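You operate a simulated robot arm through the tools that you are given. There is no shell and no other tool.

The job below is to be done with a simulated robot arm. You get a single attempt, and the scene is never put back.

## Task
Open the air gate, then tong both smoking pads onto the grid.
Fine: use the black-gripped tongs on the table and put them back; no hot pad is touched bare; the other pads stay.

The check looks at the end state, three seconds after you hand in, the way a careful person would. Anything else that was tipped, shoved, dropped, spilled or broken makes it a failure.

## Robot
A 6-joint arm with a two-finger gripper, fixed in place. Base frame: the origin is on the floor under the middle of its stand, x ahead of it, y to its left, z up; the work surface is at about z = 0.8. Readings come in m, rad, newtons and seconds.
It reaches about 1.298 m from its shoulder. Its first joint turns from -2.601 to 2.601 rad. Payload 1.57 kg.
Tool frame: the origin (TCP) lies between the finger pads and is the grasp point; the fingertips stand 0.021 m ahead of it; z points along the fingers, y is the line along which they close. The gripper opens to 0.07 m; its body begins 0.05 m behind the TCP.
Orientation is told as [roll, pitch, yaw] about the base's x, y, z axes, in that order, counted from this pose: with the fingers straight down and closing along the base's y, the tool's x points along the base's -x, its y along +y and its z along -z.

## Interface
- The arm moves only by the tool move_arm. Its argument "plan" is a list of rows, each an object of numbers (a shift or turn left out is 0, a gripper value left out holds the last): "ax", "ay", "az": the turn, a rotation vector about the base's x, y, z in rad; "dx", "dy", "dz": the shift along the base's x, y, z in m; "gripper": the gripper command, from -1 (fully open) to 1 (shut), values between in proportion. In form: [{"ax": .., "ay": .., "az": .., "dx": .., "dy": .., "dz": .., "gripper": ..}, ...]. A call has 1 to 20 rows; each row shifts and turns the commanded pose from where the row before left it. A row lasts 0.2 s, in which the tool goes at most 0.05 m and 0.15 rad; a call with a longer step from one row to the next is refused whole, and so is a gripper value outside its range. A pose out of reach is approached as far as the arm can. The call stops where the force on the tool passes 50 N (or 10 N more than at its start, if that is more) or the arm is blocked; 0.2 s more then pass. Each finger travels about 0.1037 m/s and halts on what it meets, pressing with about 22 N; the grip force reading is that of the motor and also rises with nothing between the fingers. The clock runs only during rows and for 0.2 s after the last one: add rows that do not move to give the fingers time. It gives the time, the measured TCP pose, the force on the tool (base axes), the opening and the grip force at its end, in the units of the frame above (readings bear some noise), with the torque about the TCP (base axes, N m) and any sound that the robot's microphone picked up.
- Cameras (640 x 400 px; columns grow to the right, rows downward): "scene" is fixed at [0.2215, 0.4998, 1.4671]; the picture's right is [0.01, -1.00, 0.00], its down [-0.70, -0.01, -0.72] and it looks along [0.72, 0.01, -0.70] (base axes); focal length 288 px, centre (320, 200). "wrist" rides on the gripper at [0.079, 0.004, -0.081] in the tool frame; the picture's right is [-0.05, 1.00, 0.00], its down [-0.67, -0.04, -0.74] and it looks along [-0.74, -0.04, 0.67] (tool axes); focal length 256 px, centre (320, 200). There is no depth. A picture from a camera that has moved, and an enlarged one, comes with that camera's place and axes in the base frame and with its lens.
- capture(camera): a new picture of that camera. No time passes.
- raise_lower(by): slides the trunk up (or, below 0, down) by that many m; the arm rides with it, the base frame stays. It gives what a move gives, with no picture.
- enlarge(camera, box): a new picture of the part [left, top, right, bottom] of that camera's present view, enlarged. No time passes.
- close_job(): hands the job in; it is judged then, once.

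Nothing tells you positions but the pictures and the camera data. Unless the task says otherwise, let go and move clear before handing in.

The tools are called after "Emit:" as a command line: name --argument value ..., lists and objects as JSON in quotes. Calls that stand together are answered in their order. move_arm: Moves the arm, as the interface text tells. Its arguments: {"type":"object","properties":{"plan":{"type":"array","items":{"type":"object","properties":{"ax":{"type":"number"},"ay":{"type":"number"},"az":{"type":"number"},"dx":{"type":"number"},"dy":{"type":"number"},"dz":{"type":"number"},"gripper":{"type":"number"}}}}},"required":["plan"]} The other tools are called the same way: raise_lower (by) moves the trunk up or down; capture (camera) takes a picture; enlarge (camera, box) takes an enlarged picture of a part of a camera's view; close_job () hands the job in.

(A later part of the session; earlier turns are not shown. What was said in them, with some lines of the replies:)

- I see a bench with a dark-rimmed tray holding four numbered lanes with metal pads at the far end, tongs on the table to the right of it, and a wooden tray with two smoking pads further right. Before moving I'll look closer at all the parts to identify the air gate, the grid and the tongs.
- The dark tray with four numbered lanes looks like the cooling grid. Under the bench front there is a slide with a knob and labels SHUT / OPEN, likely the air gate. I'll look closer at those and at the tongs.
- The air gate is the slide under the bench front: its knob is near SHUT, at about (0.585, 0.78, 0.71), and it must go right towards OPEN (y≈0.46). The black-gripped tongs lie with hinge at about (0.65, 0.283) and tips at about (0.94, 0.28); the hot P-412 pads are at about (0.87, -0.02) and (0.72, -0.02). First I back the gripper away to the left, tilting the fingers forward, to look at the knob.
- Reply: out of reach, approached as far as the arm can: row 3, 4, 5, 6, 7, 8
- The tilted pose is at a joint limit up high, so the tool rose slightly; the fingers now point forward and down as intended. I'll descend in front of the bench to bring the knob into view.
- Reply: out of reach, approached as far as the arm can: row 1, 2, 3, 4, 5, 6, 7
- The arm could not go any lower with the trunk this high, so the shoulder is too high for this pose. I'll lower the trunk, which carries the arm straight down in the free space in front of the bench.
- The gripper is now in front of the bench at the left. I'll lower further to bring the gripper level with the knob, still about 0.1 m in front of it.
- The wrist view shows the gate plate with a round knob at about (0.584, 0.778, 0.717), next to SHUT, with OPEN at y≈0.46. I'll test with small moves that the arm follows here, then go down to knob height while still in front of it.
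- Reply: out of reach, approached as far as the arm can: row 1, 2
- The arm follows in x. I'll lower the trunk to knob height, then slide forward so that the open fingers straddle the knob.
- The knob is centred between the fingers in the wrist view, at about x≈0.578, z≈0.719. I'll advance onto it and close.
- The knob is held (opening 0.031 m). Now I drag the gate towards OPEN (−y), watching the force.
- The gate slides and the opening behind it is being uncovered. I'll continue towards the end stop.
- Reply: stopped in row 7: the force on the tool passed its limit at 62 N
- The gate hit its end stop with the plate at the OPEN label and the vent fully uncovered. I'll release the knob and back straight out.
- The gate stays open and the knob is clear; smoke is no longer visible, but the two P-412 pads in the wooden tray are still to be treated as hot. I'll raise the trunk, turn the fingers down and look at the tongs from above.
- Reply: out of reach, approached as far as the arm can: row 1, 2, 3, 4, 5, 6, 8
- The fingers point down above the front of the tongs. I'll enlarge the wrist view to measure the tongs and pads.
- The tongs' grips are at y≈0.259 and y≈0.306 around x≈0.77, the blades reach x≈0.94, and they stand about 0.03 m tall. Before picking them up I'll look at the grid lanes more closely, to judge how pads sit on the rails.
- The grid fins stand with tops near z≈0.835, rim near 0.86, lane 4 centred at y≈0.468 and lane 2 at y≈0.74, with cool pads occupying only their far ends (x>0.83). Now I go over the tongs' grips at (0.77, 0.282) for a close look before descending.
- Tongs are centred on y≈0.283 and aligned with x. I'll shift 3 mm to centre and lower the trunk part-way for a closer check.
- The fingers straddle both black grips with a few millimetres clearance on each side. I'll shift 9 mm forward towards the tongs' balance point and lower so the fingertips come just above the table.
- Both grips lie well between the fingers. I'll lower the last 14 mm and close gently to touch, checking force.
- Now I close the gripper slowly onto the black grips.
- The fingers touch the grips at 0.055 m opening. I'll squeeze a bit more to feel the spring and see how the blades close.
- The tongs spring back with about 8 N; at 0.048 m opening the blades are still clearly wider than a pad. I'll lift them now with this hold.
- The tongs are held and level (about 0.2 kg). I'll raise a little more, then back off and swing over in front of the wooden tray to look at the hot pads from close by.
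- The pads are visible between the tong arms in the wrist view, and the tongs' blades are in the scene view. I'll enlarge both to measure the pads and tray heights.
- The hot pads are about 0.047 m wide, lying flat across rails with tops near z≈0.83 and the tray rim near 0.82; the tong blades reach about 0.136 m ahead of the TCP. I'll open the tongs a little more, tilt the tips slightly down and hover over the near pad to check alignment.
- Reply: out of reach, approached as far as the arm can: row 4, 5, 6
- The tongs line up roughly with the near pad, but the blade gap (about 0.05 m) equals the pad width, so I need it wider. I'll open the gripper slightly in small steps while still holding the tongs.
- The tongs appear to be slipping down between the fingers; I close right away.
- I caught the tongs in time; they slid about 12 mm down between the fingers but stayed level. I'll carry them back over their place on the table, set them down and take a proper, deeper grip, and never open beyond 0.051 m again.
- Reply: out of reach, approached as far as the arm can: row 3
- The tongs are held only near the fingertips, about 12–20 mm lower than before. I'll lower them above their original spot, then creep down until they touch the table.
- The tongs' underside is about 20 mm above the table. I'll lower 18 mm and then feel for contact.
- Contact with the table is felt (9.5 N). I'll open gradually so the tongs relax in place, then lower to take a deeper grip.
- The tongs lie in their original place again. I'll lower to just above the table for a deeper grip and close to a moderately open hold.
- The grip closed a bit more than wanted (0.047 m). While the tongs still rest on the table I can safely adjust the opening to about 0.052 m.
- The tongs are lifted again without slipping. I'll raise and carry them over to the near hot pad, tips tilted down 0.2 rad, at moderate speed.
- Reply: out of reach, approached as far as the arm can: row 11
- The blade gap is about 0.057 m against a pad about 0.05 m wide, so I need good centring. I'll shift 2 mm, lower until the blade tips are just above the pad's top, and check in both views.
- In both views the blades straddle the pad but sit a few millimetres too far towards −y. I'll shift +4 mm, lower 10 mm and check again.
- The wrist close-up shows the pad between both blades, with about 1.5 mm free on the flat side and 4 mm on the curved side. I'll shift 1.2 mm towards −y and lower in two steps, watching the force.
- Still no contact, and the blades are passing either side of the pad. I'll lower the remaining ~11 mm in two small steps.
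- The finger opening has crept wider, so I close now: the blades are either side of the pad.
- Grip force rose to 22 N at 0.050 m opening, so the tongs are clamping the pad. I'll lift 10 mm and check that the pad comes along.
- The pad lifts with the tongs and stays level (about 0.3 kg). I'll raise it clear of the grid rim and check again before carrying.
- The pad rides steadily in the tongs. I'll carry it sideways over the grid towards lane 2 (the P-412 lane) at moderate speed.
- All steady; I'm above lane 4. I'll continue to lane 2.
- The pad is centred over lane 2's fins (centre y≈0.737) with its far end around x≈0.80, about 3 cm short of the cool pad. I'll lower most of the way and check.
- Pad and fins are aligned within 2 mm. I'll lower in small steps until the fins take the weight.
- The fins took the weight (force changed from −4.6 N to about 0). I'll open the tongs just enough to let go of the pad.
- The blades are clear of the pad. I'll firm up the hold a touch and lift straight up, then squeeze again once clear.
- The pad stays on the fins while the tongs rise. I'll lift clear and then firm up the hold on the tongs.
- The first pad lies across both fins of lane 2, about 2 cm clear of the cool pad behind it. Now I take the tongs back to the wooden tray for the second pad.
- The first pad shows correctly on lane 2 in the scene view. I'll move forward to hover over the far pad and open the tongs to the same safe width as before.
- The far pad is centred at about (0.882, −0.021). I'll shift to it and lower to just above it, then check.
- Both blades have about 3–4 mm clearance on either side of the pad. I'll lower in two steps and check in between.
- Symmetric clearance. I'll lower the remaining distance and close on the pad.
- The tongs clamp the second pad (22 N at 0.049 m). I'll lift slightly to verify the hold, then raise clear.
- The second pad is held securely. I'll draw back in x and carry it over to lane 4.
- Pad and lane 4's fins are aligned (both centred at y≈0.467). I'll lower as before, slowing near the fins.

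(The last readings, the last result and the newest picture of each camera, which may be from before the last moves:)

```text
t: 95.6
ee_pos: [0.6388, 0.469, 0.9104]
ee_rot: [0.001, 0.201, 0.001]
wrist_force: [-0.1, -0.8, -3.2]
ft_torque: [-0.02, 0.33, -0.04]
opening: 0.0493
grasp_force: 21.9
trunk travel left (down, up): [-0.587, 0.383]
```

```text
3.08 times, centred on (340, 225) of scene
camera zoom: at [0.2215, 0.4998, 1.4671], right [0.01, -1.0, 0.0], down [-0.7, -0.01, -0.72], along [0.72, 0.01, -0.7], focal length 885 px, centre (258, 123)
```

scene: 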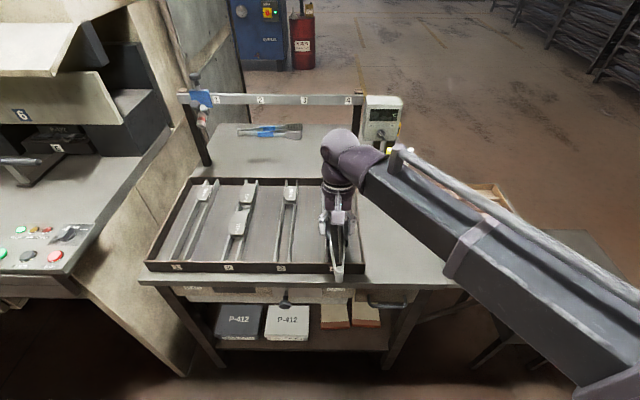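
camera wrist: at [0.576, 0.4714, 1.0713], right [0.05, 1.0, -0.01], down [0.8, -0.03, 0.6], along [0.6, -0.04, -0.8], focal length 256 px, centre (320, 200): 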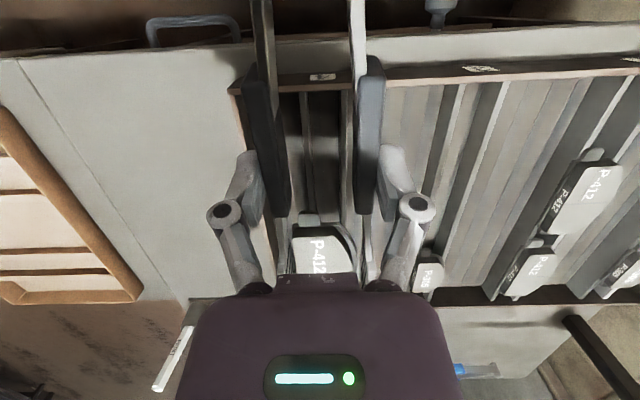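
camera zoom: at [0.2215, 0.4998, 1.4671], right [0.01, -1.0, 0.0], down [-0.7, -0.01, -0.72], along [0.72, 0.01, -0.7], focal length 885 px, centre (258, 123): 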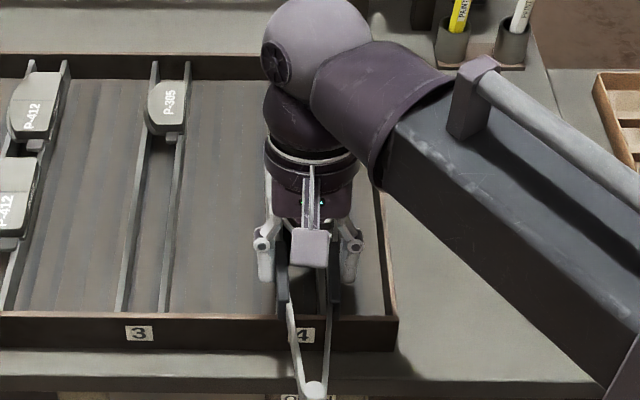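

Emit:
move_arm --plan '[{"dy": 0.001, "gripper": 1}]'

Emit:
raise_lower --by -0.013

Emit:
raise_lower --by -0.003

Emit:
raise_lower --by -0.002

```text
t: 96.0
ee_pos: [0.6375, 0.47, 0.9096]
ee_rot: [0.002, 0.2, 0.003]
wrist_force: [-0.3, -0.1, -3.3]
ft_torque: [0.0, 0.36, -0.03]
opening: 0.0493
grasp_force: 22.2
trunk travel left (down, up): [-0.587, 0.383]
```

```text
t: 96.6
ee_pos: [0.638, 0.4691, 0.897]
ee_rot: [0.002, 0.201, 0.003]
wrist_force: [0.9, 0.2, -2.2]
ft_torque: [0.02, 0.34, -0.03]
opening: 0.0494
grasp_force: 21.9
trunk travel left (down, up): [-0.574, 0.396]
```

```text
t: 97.1
ee_pos: [0.6383, 0.4675, 0.8933]
ee_rot: [0.002, 0.199, 0.002]
wrist_force: [0.5, 1.3, -2.8]
ft_torque: [0.02, 0.34, -0.03]
opening: 0.0494
grasp_force: 21.8
trunk travel left (down, up): [-0.571, 0.399]
```

```text
t: 97.6
ee_pos: [0.639, 0.4682, 0.8922]
ee_rot: [0.002, 0.2, 0.001]
wrist_force: [-0.2, 0.6, 1.8]
ft_torque: [0.07, -0.5, 0.04]
opening: 0.0491
grasp_force: 22.1
trunk travel left (down, up): [-0.569, 0.401]
```

The fins have just taken the weight. I'll settle 1.5 mm more, then release as before.

Emit:
raise_lower --by -0.0015

Emit:
move_arm --plan '[{"gripper": -0.3}, {"gripper": -0.45}, {"gripper": -0.5}, {"gripper": -0.5}, {"gripper": -0.5}]'

Emit:
enlarge --camera "wrist" --box '[260, 180, 420, 290]'

```text
t: 98.1
ee_pos: [0.6375, 0.4691, 0.8897]
ee_rot: [0.003, 0.201, 0.001]
wrist_force: [-1.1, 0.6, 0.8]
ft_torque: [0.01, -0.31, 0.01]
opening: 0.0497
grasp_force: 21.6
trunk travel left (down, up): [-0.568, 0.402]
```

```text
t: 99.3
ee_pos: [0.6383, 0.468, 0.8895]
ee_rot: [0.002, 0.2, 0.002]
wrist_force: [-0.3, 1.2, -2.1]
ft_torque: [0.02, -0.03, 0.02]
opening: 0.052
grasp_force: 0.4
trunk travel left (down, up): [-0.568, 0.402]
```

```text
3.64 times, centred on (340, 235) of wrist
camera zoom: at [0.576, 0.4717, 0.9861], right [0.05, 1.0, -0.01], down [0.8, -0.04, 0.6], along [0.6, -0.04, -0.8], focal length 931 px, centre (247, 73)
```

zoom: 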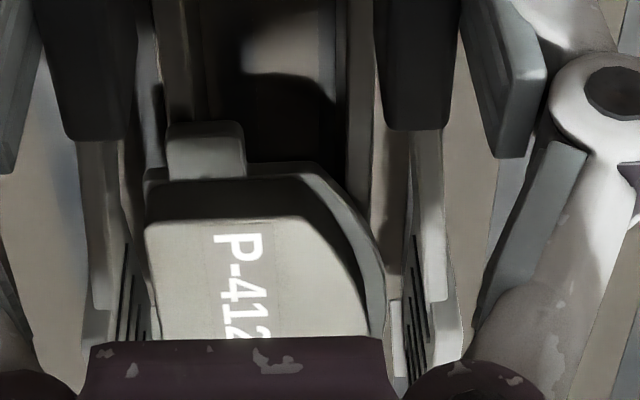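

Released. I'll lift slowly and check the pad stays behind.

Emit:
move_arm --plan '[{"gripper": -0.46}, {"gripper": -0.46}]'

Emit:
raise_lower --by 0.012

Emit:
enlarge --camera "wrist" --box '[260, 180, 420, 290]'

```text
t: 99.9
ee_pos: [0.64, 0.4689, 0.8901]
ee_rot: [0.003, 0.2, 0.001]
wrist_force: [-0.4, 0.7, -1.6]
ft_torque: [-0.01, 0.03, -0.02]
opening: 0.0518
grasp_force: 1.3
trunk travel left (down, up): [-0.568, 0.402]
```

```text
t: 100.5
ee_pos: [0.6389, 0.4688, 0.9014]
ee_rot: [0.001, 0.201, 0.0]
wrist_force: [-0.3, 0.7, -1.8]
ft_torque: [-0.02, 0.01, 0.05]
opening: 0.0498
grasp_force: 12.0
trunk travel left (down, up): [-0.58, 0.39]
```

```text
3.64 times, centred on (340, 235) of wrist
camera zoom: at [0.5761, 0.4717, 0.9981], right [0.05, 1.0, -0.01], down [0.8, -0.04, 0.6], along [0.6, -0.04, -0.8], focal length 931 px, centre (247, 73)
```

zoom: 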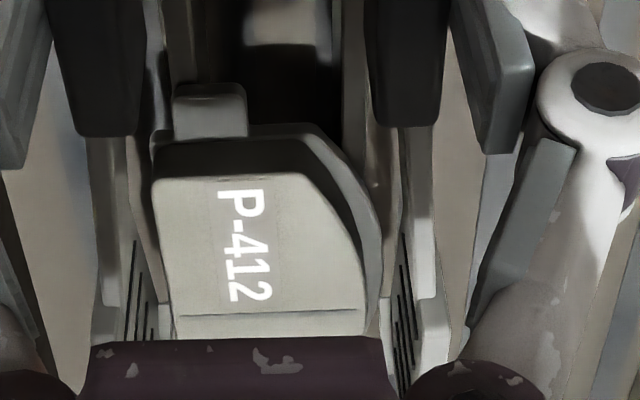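

The pad stays down, but the blades have crept in close to its sides. I'll open back to the safe release width before lifting the last bit.

Emit:
move_arm --plan '[{"gripper": -0.5}, {"gripper": -0.5}, {"gripper": -0.5}]'

Emit:
enlarge --camera "wrist" --box '[260, 180, 420, 290]'

```text
t: 101.3
ee_pos: [0.6391, 0.4679, 0.9027]
ee_rot: [0.001, 0.201, 0.0]
wrist_force: [-0.3, -0.5, -2.1]
ft_torque: [0.0, 0.0, 0.01]
opening: 0.0507
grasp_force: 11.2
trunk travel left (down, up): [-0.58, 0.39]
```

```text
3.64 times, centred on (340, 235) of wrist
camera zoom: at [0.576, 0.4716, 0.9981], right [0.05, 1.0, -0.01], down [0.8, -0.04, 0.6], along [0.6, -0.04, -0.8], focal length 931 px, centre (247, 73)
```

zoom: 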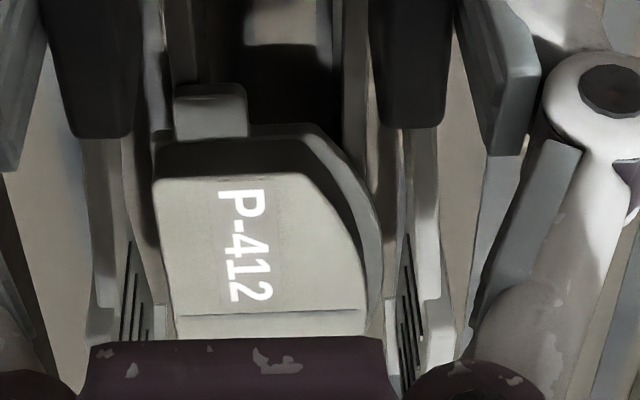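

The blades have opened and clear the pad on both sides. I'll lift clear now, then firm up the hold.

Emit:
raise_lower --by 0.028

Emit:
move_arm --plan '[{"gripper": -0.4}, {"gripper": -0.3}, {"gripper": -0.3}]'

Emit:
raise_lower --by 0.045

Emit:
capture --camera "wrist"

Emit:
enlarge --camera "wrist" --box '[260, 130, 400, 290]'

```text
t: 102.0
ee_pos: [0.6385, 0.4693, 0.9297]
ee_rot: [0.003, 0.2, 0.003]
wrist_force: [0.8, 0.3, -0.8]
ft_torque: [0.0, 0.01, -0.02]
opening: 0.0554
grasp_force: 7.8
trunk travel left (down, up): [-0.608, 0.362]
```

```text
t: 102.8
ee_pos: [0.6391, 0.4682, 0.9303]
ee_rot: [0.001, 0.201, 0.001]
wrist_force: [-1.0, -0.1, -1.9]
ft_torque: [-0.01, 0.04, 0.02]
opening: 0.0488
grasp_force: 3.1
trunk travel left (down, up): [-0.608, 0.362]
```

```text
t: 103.7
ee_pos: [0.639, 0.4687, 0.974]
ee_rot: [0.002, 0.201, 0.002]
wrist_force: [0.5, -0.5, -3.3]
ft_torque: [0.02, 0.02, 0.0]
opening: 0.0438
grasp_force: 0.5
trunk travel left (down, up): [-0.653, 0.317]
```

```text
taken
camera wrist: at [0.5761, 0.4718, 1.071], right [0.05, 1.0, -0.01], down [0.8, -0.04, 0.6], along [0.6, -0.04, -0.8], focal length 256 px, centre (320, 200)
```

wrist: 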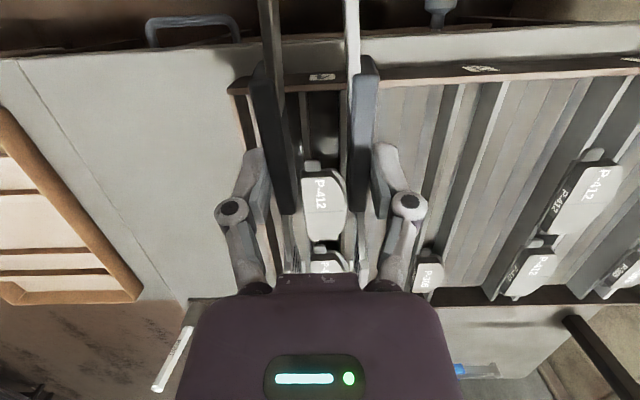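

```text
2.50 times, centred on (330, 210) of wrist
camera zoom: at [0.5761, 0.4718, 1.071], right [0.05, 1.0, -0.01], down [0.8, -0.04, 0.6], along [0.6, -0.04, -0.8], focal length 640 px, centre (295, 175)
```

zoom: 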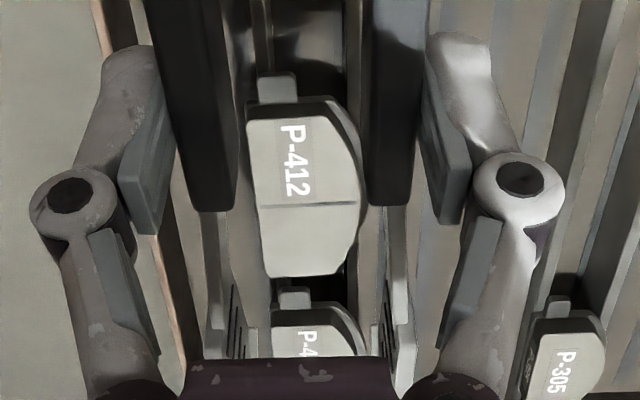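

The second pad lies across lane 4's fins, clear of the cool pad behind it. Now I level the tongs and take them back over their original place on the table.

Emit:
move_arm --plan '[{"dx": 0.015, "dy": -0.02, "ay": -0.025, "gripper": -0.3}, {"dx": 0.02, "dy": -0.025, "ay": -0.025}, {"dx": 0.02, "dy": -0.03, "ay": -0.025}, {"dx": 0.02, "dy": -0.03, "ay": -0.025}, {"dx": 0.02, "dy": -0.03, "ay": -0.025}, {"dx": 0.02, "dy": -0.025, "ay": -0.025}, {"dx": 0.015, "dy": -0.015, "ay": -0.025}, {"dx": 0.01, "dy": -0.011, "ay": -0.026}, {"gripper": -0.3}]'

Emit:
capture --camera "scene"

Emit:
capture --camera "wrist"

Emit:
enlarge --camera "scene" --box '[360, 140, 460, 280]'

```text
t: 105.7
ee_pos: [0.779, 0.2816, 0.9706]
ee_rot: [0.004, 0.0, 0.004]
wrist_force: [-0.3, -0.4, -1.8]
ft_torque: [0.0, 0.0, 0.0]
opening: 0.0442
grasp_force: 0.0
out of reach, approached as far as the arm can: row 5
trunk travel left (down, up): [-0.653, 0.317]
```

```text
taken
```

scene: 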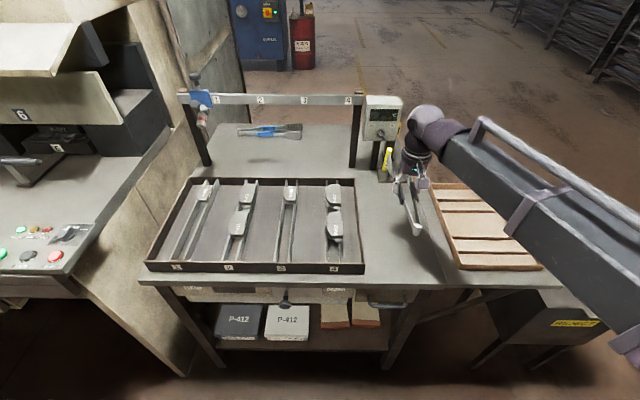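

```text
taken
camera wrist: at [0.6983, 0.2854, 1.0532], right [0.05, 1.0, 0.0], down [0.67, -0.03, 0.75], along [0.74, -0.04, -0.67], focal length 256 px, centre (320, 200)
```

wrist: 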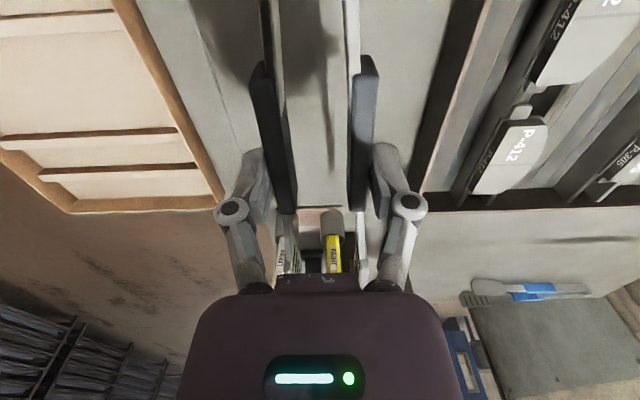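

```text
2.86 times, centred on (410, 210) of scene
camera zoom: at [0.2215, 0.4998, 1.4671], right [0.01, -1.0, 0.0], down [-0.7, -0.01, -0.72], along [0.72, 0.01, -0.7], focal length 822 px, centre (63, 171)
```

zoom: 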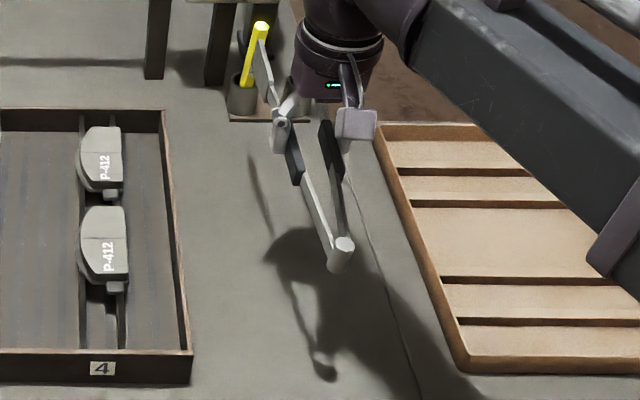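

Both hot pads are on the grid, each in line on its fins. I'll lower the tongs to their original spot, feeling for the table.

Emit:
move_arm --plan '[{"dy": 0.001, "gripper": -0.3}]'

Emit:
raise_lower --by -0.125

Emit:
enlarge --camera "scene" --box '[370, 170, 450, 280]'

Emit:
capture --camera "wrist"

```text
t: 106.1
ee_pos: [0.7782, 0.2837, 0.9713]
ee_rot: [0.001, 0.001, 0.002]
wrist_force: [0.3, -0.3, -2.0]
ft_torque: [0.01, 0.05, -0.01]
opening: 0.0442
grasp_force: 0.1
trunk travel left (down, up): [-0.653, 0.317]
```

```text
t: 107.7
ee_pos: [0.7797, 0.2848, 0.8462]
ee_rot: [0.001, -0.001, 0.001]
wrist_force: [0.6, -0.4, -2.5]
ft_torque: [0.0, 0.03, 0.03]
opening: 0.0451
grasp_force: 12.4
trunk travel left (down, up): [-0.528, 0.442]
```

```text
3.64 times, centred on (410, 225) of scene
camera zoom: at [0.2215, 0.4998, 1.4671], right [0.01, -1.0, 0.0], down [-0.7, -0.01, -0.72], along [0.72, 0.01, -0.7], focal length 1046 px, centre (-7, 109)
```

zoom: 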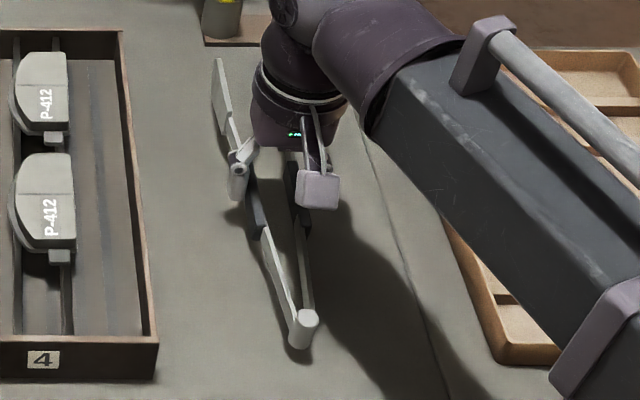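

```text
taken
camera wrist: at [0.698, 0.2866, 0.9283], right [0.05, 1.0, 0.0], down [0.67, -0.04, 0.75], along [0.74, -0.04, -0.67], focal length 256 px, centre (320, 200)
```

wrist: 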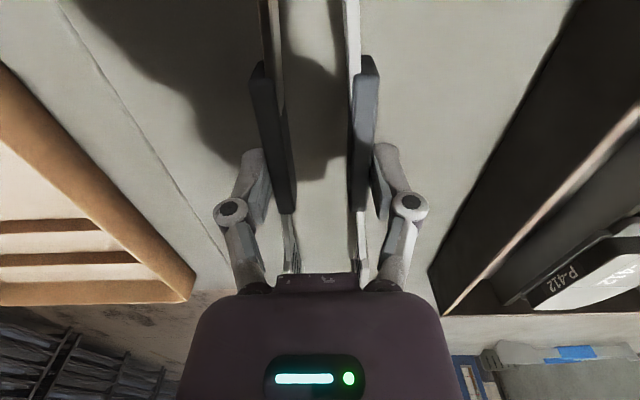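

Emit:
raise_lower --by -0.012

Emit:
raise_lower --by -0.003

Emit:
raise_lower --by -0.002

```text
t: 108.3
ee_pos: [0.7787, 0.2833, 0.8337]
ee_rot: [0.002, 0.0, 0.0]
wrist_force: [0.1, -0.6, -1.8]
ft_torque: [-0.01, -0.01, 0.03]
opening: 0.0453
grasp_force: 12.5
trunk travel left (down, up): [-0.516, 0.454]
```

```text
t: 108.8
ee_pos: [0.7783, 0.2828, 0.8312]
ee_rot: [0.0, 0.001, 0.002]
wrist_force: [-0.5, -0.4, -1.1]
ft_torque: [-0.01, 0.02, 0.02]
opening: 0.0491
grasp_force: 3.6
trunk travel left (down, up): [-0.513, 0.457]
```

```text
t: 109.3
ee_pos: [0.7777, 0.2834, 0.8292]
ee_rot: [0.001, 0.0, 0.002]
wrist_force: [0.0, 0.1, -2.2]
ft_torque: [0.02, 0.01, -0.01]
opening: 0.0493
grasp_force: 3.7
trunk travel left (down, up): [-0.511, 0.459]
```

Emit:
raise_lower --by -0.0015

Emit:
enlarge --camera "scene" --box '[370, 170, 450, 280]'

```text
t: 109.8
ee_pos: [0.778, 0.2841, 0.8273]
ee_rot: [0.0, 0.0, 0.003]
wrist_force: [-0.1, 0.1, -2.4]
ft_torque: [0.0, 0.01, 0.02]
opening: 0.049
grasp_force: 3.9
trunk travel left (down, up): [-0.509, 0.461]
```

```text
3.64 times, centred on (410, 225) of scene
camera zoom: at [0.2215, 0.4998, 1.4671], right [0.01, -1.0, 0.0], down [-0.7, -0.01, -0.72], along [0.72, 0.01, -0.7], focal length 1046 px, centre (-7, 109)
```

zoom: 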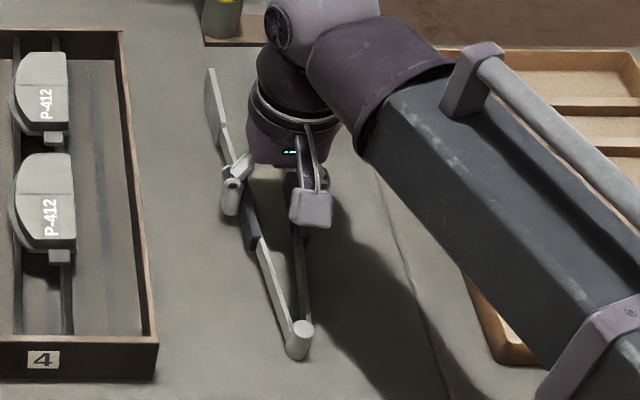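

Emit:
raise_lower --by -0.002

Emit:
capture --camera "wrist"

```text
t: 110.3
ee_pos: [0.7781, 0.2841, 0.8258]
ee_rot: [0.002, 0.0, 0.002]
wrist_force: [-0.5, 0.0, -1.7]
ft_torque: [-0.01, 0.01, -0.03]
opening: 0.0462
grasp_force: 1.1
trunk travel left (down, up): [-0.507, 0.463]
```

```text
taken
camera wrist: at [0.698, 0.2866, 0.9079], right [0.05, 1.0, 0.0], down [0.67, -0.04, 0.75], along [0.74, -0.04, -0.67], focal length 256 px, centre (320, 200)
```

wrist: 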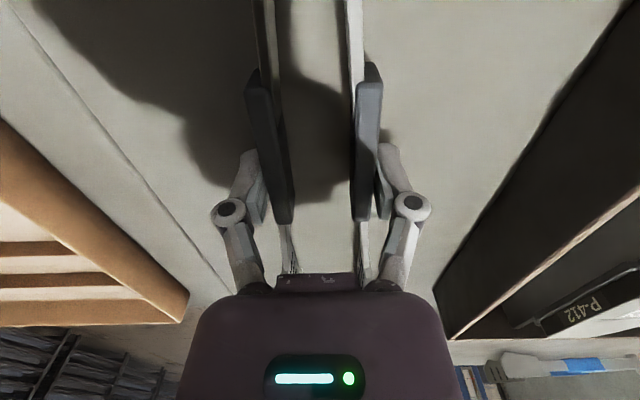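

The tongs are essentially on the table (same relative position as at pick-up). I'll open gradually and release them.

Emit:
move_arm --plan '[{"gripper": -0.4}, {"gripper": -0.5}, {"gripper": -0.55}, {"gripper": -0.6}, {"gripper": -0.7}, {"gripper": -0.85}, {"gripper": -1}, {"gripper": -1}]'

Emit:
capture --camera "wrist"

Emit:
enlarge --camera "scene" --box '[370, 170, 450, 280]'

```text
t: 112.1
ee_pos: [0.7788, 0.2833, 0.8261]
ee_rot: [0.002, 0.0, 0.003]
wrist_force: [0.1, -0.1, -0.3]
ft_torque: [0.06, -0.01, -0.02]
opening: 0.0705
grasp_force: 0.0
trunk travel left (down, up): [-0.507, 0.463]
```

```text
taken
camera wrist: at [0.698, 0.2866, 0.9078], right [0.05, 1.0, 0.0], down [0.67, -0.04, 0.75], along [0.74, -0.04, -0.67], focal length 256 px, centre (320, 200)
```

wrist: 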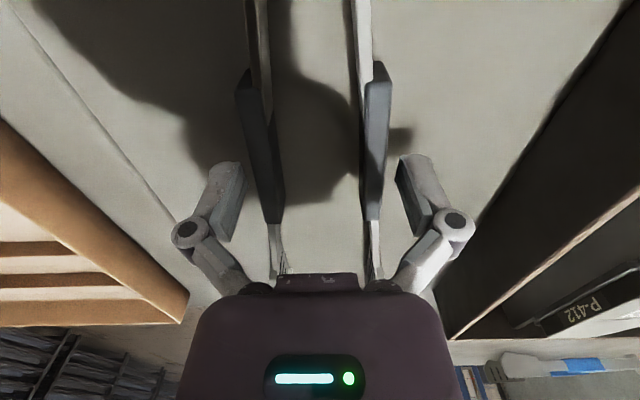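

```text
3.64 times, centred on (410, 225) of scene
camera zoom: at [0.2215, 0.4998, 1.4671], right [0.01, -1.0, 0.0], down [-0.7, -0.01, -0.72], along [0.72, 0.01, -0.7], focal length 1046 px, centre (-7, 109)
```

zoom: 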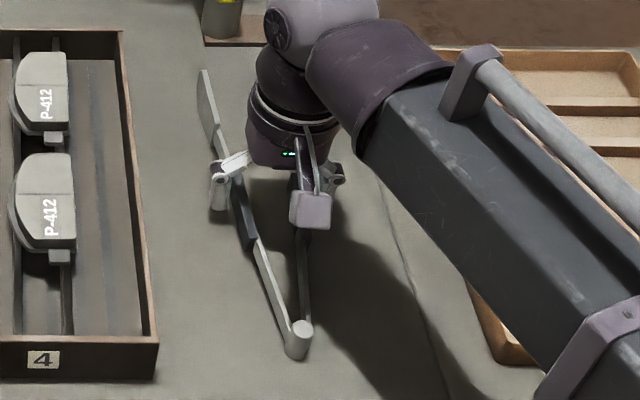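

The tongs are free and the fingers stand clear on both sides. I'll raise straight up and move back to inspect everything.

Emit:
raise_lower --by 0.06

Emit:
capture --camera "wrist"

Emit:
raise_lower --by 0.24

Emit:
move_arm --plan '[{"dx": -0.03, "dy": -0.02}, {"dx": -0.03, "dy": -0.03}, {"dx": -0.03, "dy": -0.03}, {"dx": -0.03, "dy": -0.03}, {"dx": -0.03, "dy": -0.03}, {"dx": -0.02, "dy": -0.03}, {"dy": -0.03}, {"dy": -0.03}]'

Emit:
capture --camera "scene"

```text
t: 113.1
ee_pos: [0.7784, 0.2842, 0.8853]
ee_rot: [0.001, -0.001, 0.0]
wrist_force: [-0.7, 0.6, 0.1]
ft_torque: [0.01, -0.01, -0.01]
opening: 0.0702
grasp_force: 0.0
trunk travel left (down, up): [-0.567, 0.403]
```

```text
taken
camera wrist: at [0.698, 0.2867, 0.9678], right [0.05, 1.0, 0.0], down [0.67, -0.04, 0.75], along [0.74, -0.04, -0.67], focal length 256 px, centre (320, 200)
```

wrist: 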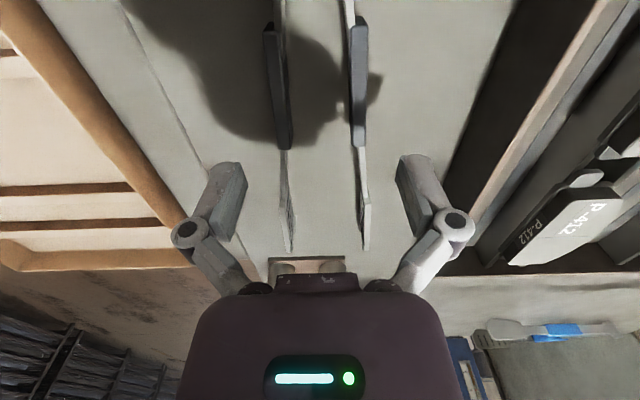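

```text
t: 115.6
ee_pos: [0.7786, 0.284, 1.1254]
ee_rot: [0.0, -0.002, 0.002]
wrist_force: [0.5, 0.9, 1.2]
ft_torque: [-0.03, -0.05, -0.01]
opening: 0.07
grasp_force: 0.1
trunk travel left (down, up): [-0.807, 0.163]
```

```text
t: 117.4
ee_pos: [0.61, 0.0528, 1.1261]
ee_rot: [0.003, -0.001, 0.001]
wrist_force: [0.3, -0.4, -0.9]
ft_torque: [-0.02, 0.01, 0.02]
opening: 0.0698
grasp_force: 0.1
trunk travel left (down, up): [-0.807, 0.163]
```

```text
taken
```

scene: 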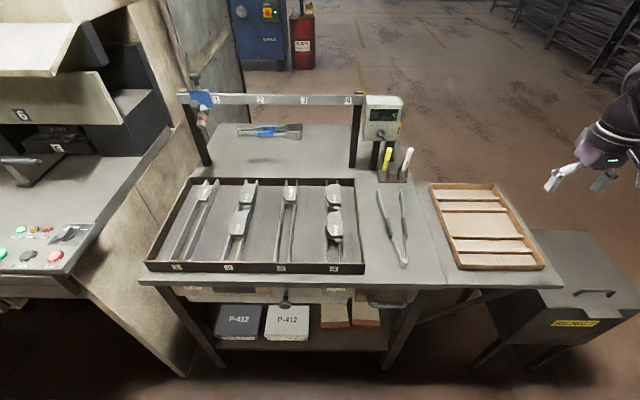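

Everything looks in place: two pads added on lanes 2 and 4, tongs back, tray empty. I'll check the details enlarged before handing in.

Emit:
enlarge --camera "scene" --box '[140, 165, 370, 305]'

Emit:
enlarge --camera "scene" --box '[200, 175, 270, 265]'

Emit:
enlarge --camera "scene" --box '[300, 175, 370, 265]'

Emit:
enlarge --camera "scene" --box '[360, 130, 570, 290]'

Emit:
enlarge --camera "scene" --box '[140, 260, 400, 350]'

```text
2.78 times, centred on (255, 235) of scene
camera zoom: at [0.2215, 0.4998, 1.4671], right [0.01, -1.0, 0.0], down [-0.7, -0.01, -0.72], along [0.72, 0.01, -0.7], focal length 800 px, centre (501, 103)
```

zoom: 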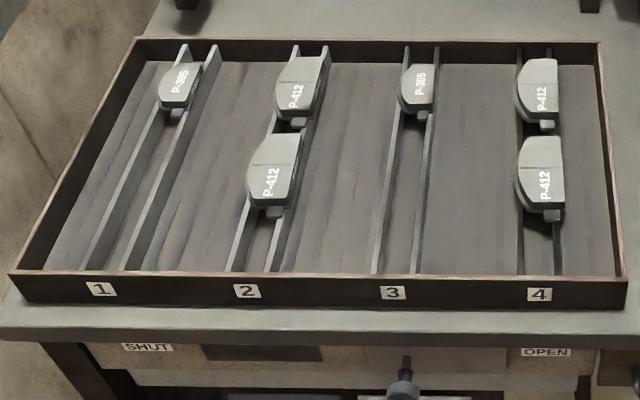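

```text
4.44 times, centred on (235, 220) of scene
camera zoom: at [0.2215, 0.4998, 1.4671], right [0.01, -1.0, 0.0], down [-0.7, -0.01, -0.72], along [0.72, 0.01, -0.7], focal length 1279 px, centre (698, 111)
```

zoom: 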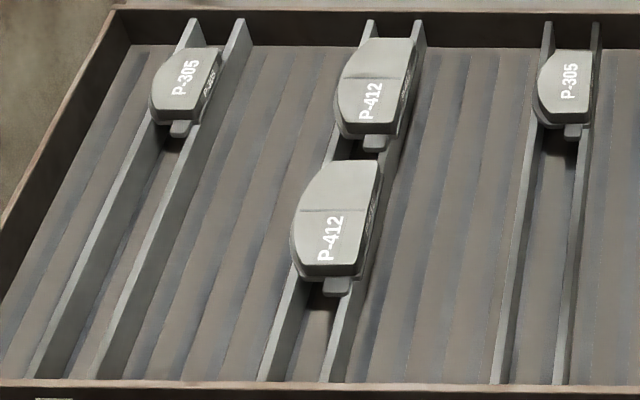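

```text
4.44 times, centred on (335, 220) of scene
camera zoom: at [0.2215, 0.4998, 1.4671], right [0.01, -1.0, 0.0], down [-0.7, -0.01, -0.72], along [0.72, 0.01, -0.7], focal length 1279 px, centre (253, 111)
```

zoom: 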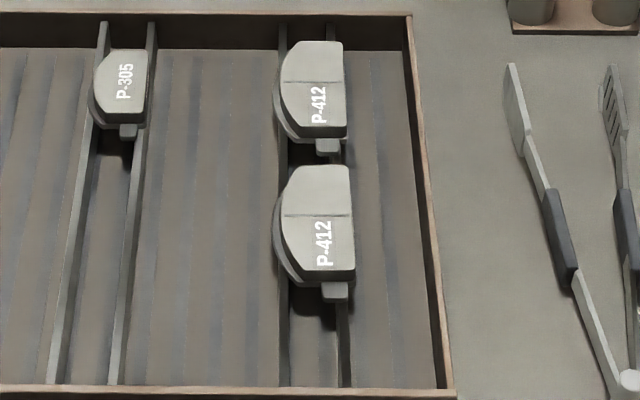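

```text
2.50 times, centred on (465, 210) of scene
camera zoom: at [0.2215, 0.4998, 1.4671], right [0.01, -1.0, 0.0], down [-0.7, -0.01, -0.72], along [0.72, 0.01, -0.7], focal length 719 px, centre (-42, 175)
```

zoom: 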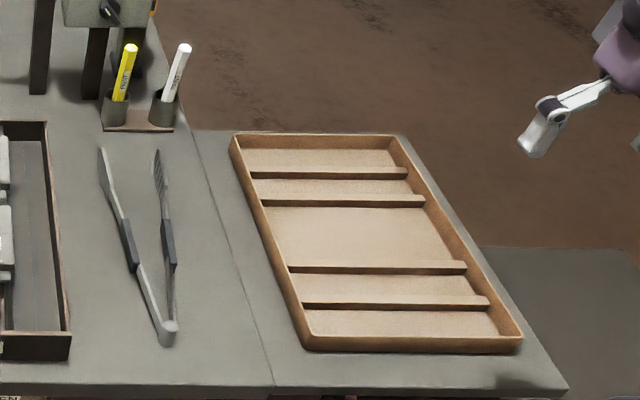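

```text
2.46 times, centred on (270, 305) of scene
camera zoom: at [0.2215, 0.4998, 1.4671], right [0.01, -1.0, 0.0], down [-0.7, -0.01, -0.72], along [0.72, 0.01, -0.7], focal length 708 px, centre (443, -58)
```

zoom: 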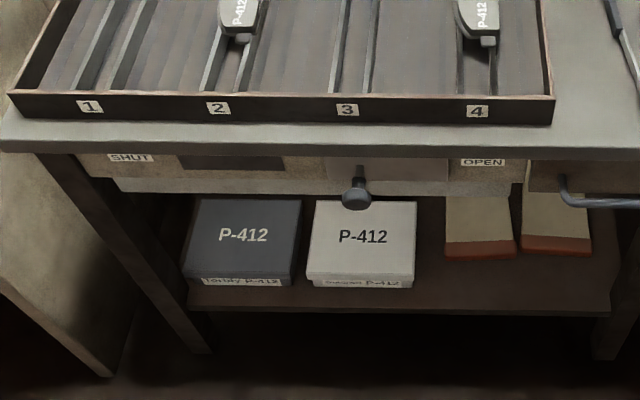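

The final check shows what was asked. The gate is at its OPEN stop with the vent uncovered, and both P-412 pads sit across the fins of lanes 2 and 4. The cool pads haven't moved, the wooden tray is empty, and the black-gripped tongs are back in their place. The gripper is open and clear, so I'm handing in.

Emit:
close_job

```text
The job is handed in.
```

The air gate is open and both smoking pads are on the grid. I've handed the job in but don't have a result back. The last pictures before handing in showed:

- **Air gate:** it was slid to its stop at OPEN, and the vent behind it is fully uncovered.
- **Hot pads:** both P-412 pads lie across the fins, one in lane 2 and one in lane 4. Each sits in front of the cool P-412 already there, with a gap of about 2 cm in lane 2 and a smaller one in lane 4. Only the tongs touched them. Neither was smoking by the time I picked them up.
- **Other pads:** the four cool pads were not moved.
- **Tongs:** the black-gripped tongs are back in their original place on the table. They slipped once between the fingers before the first pickup. I caught them in the air, set them back down, and took a firmer grip.

The gripper is open and clear of the work area.
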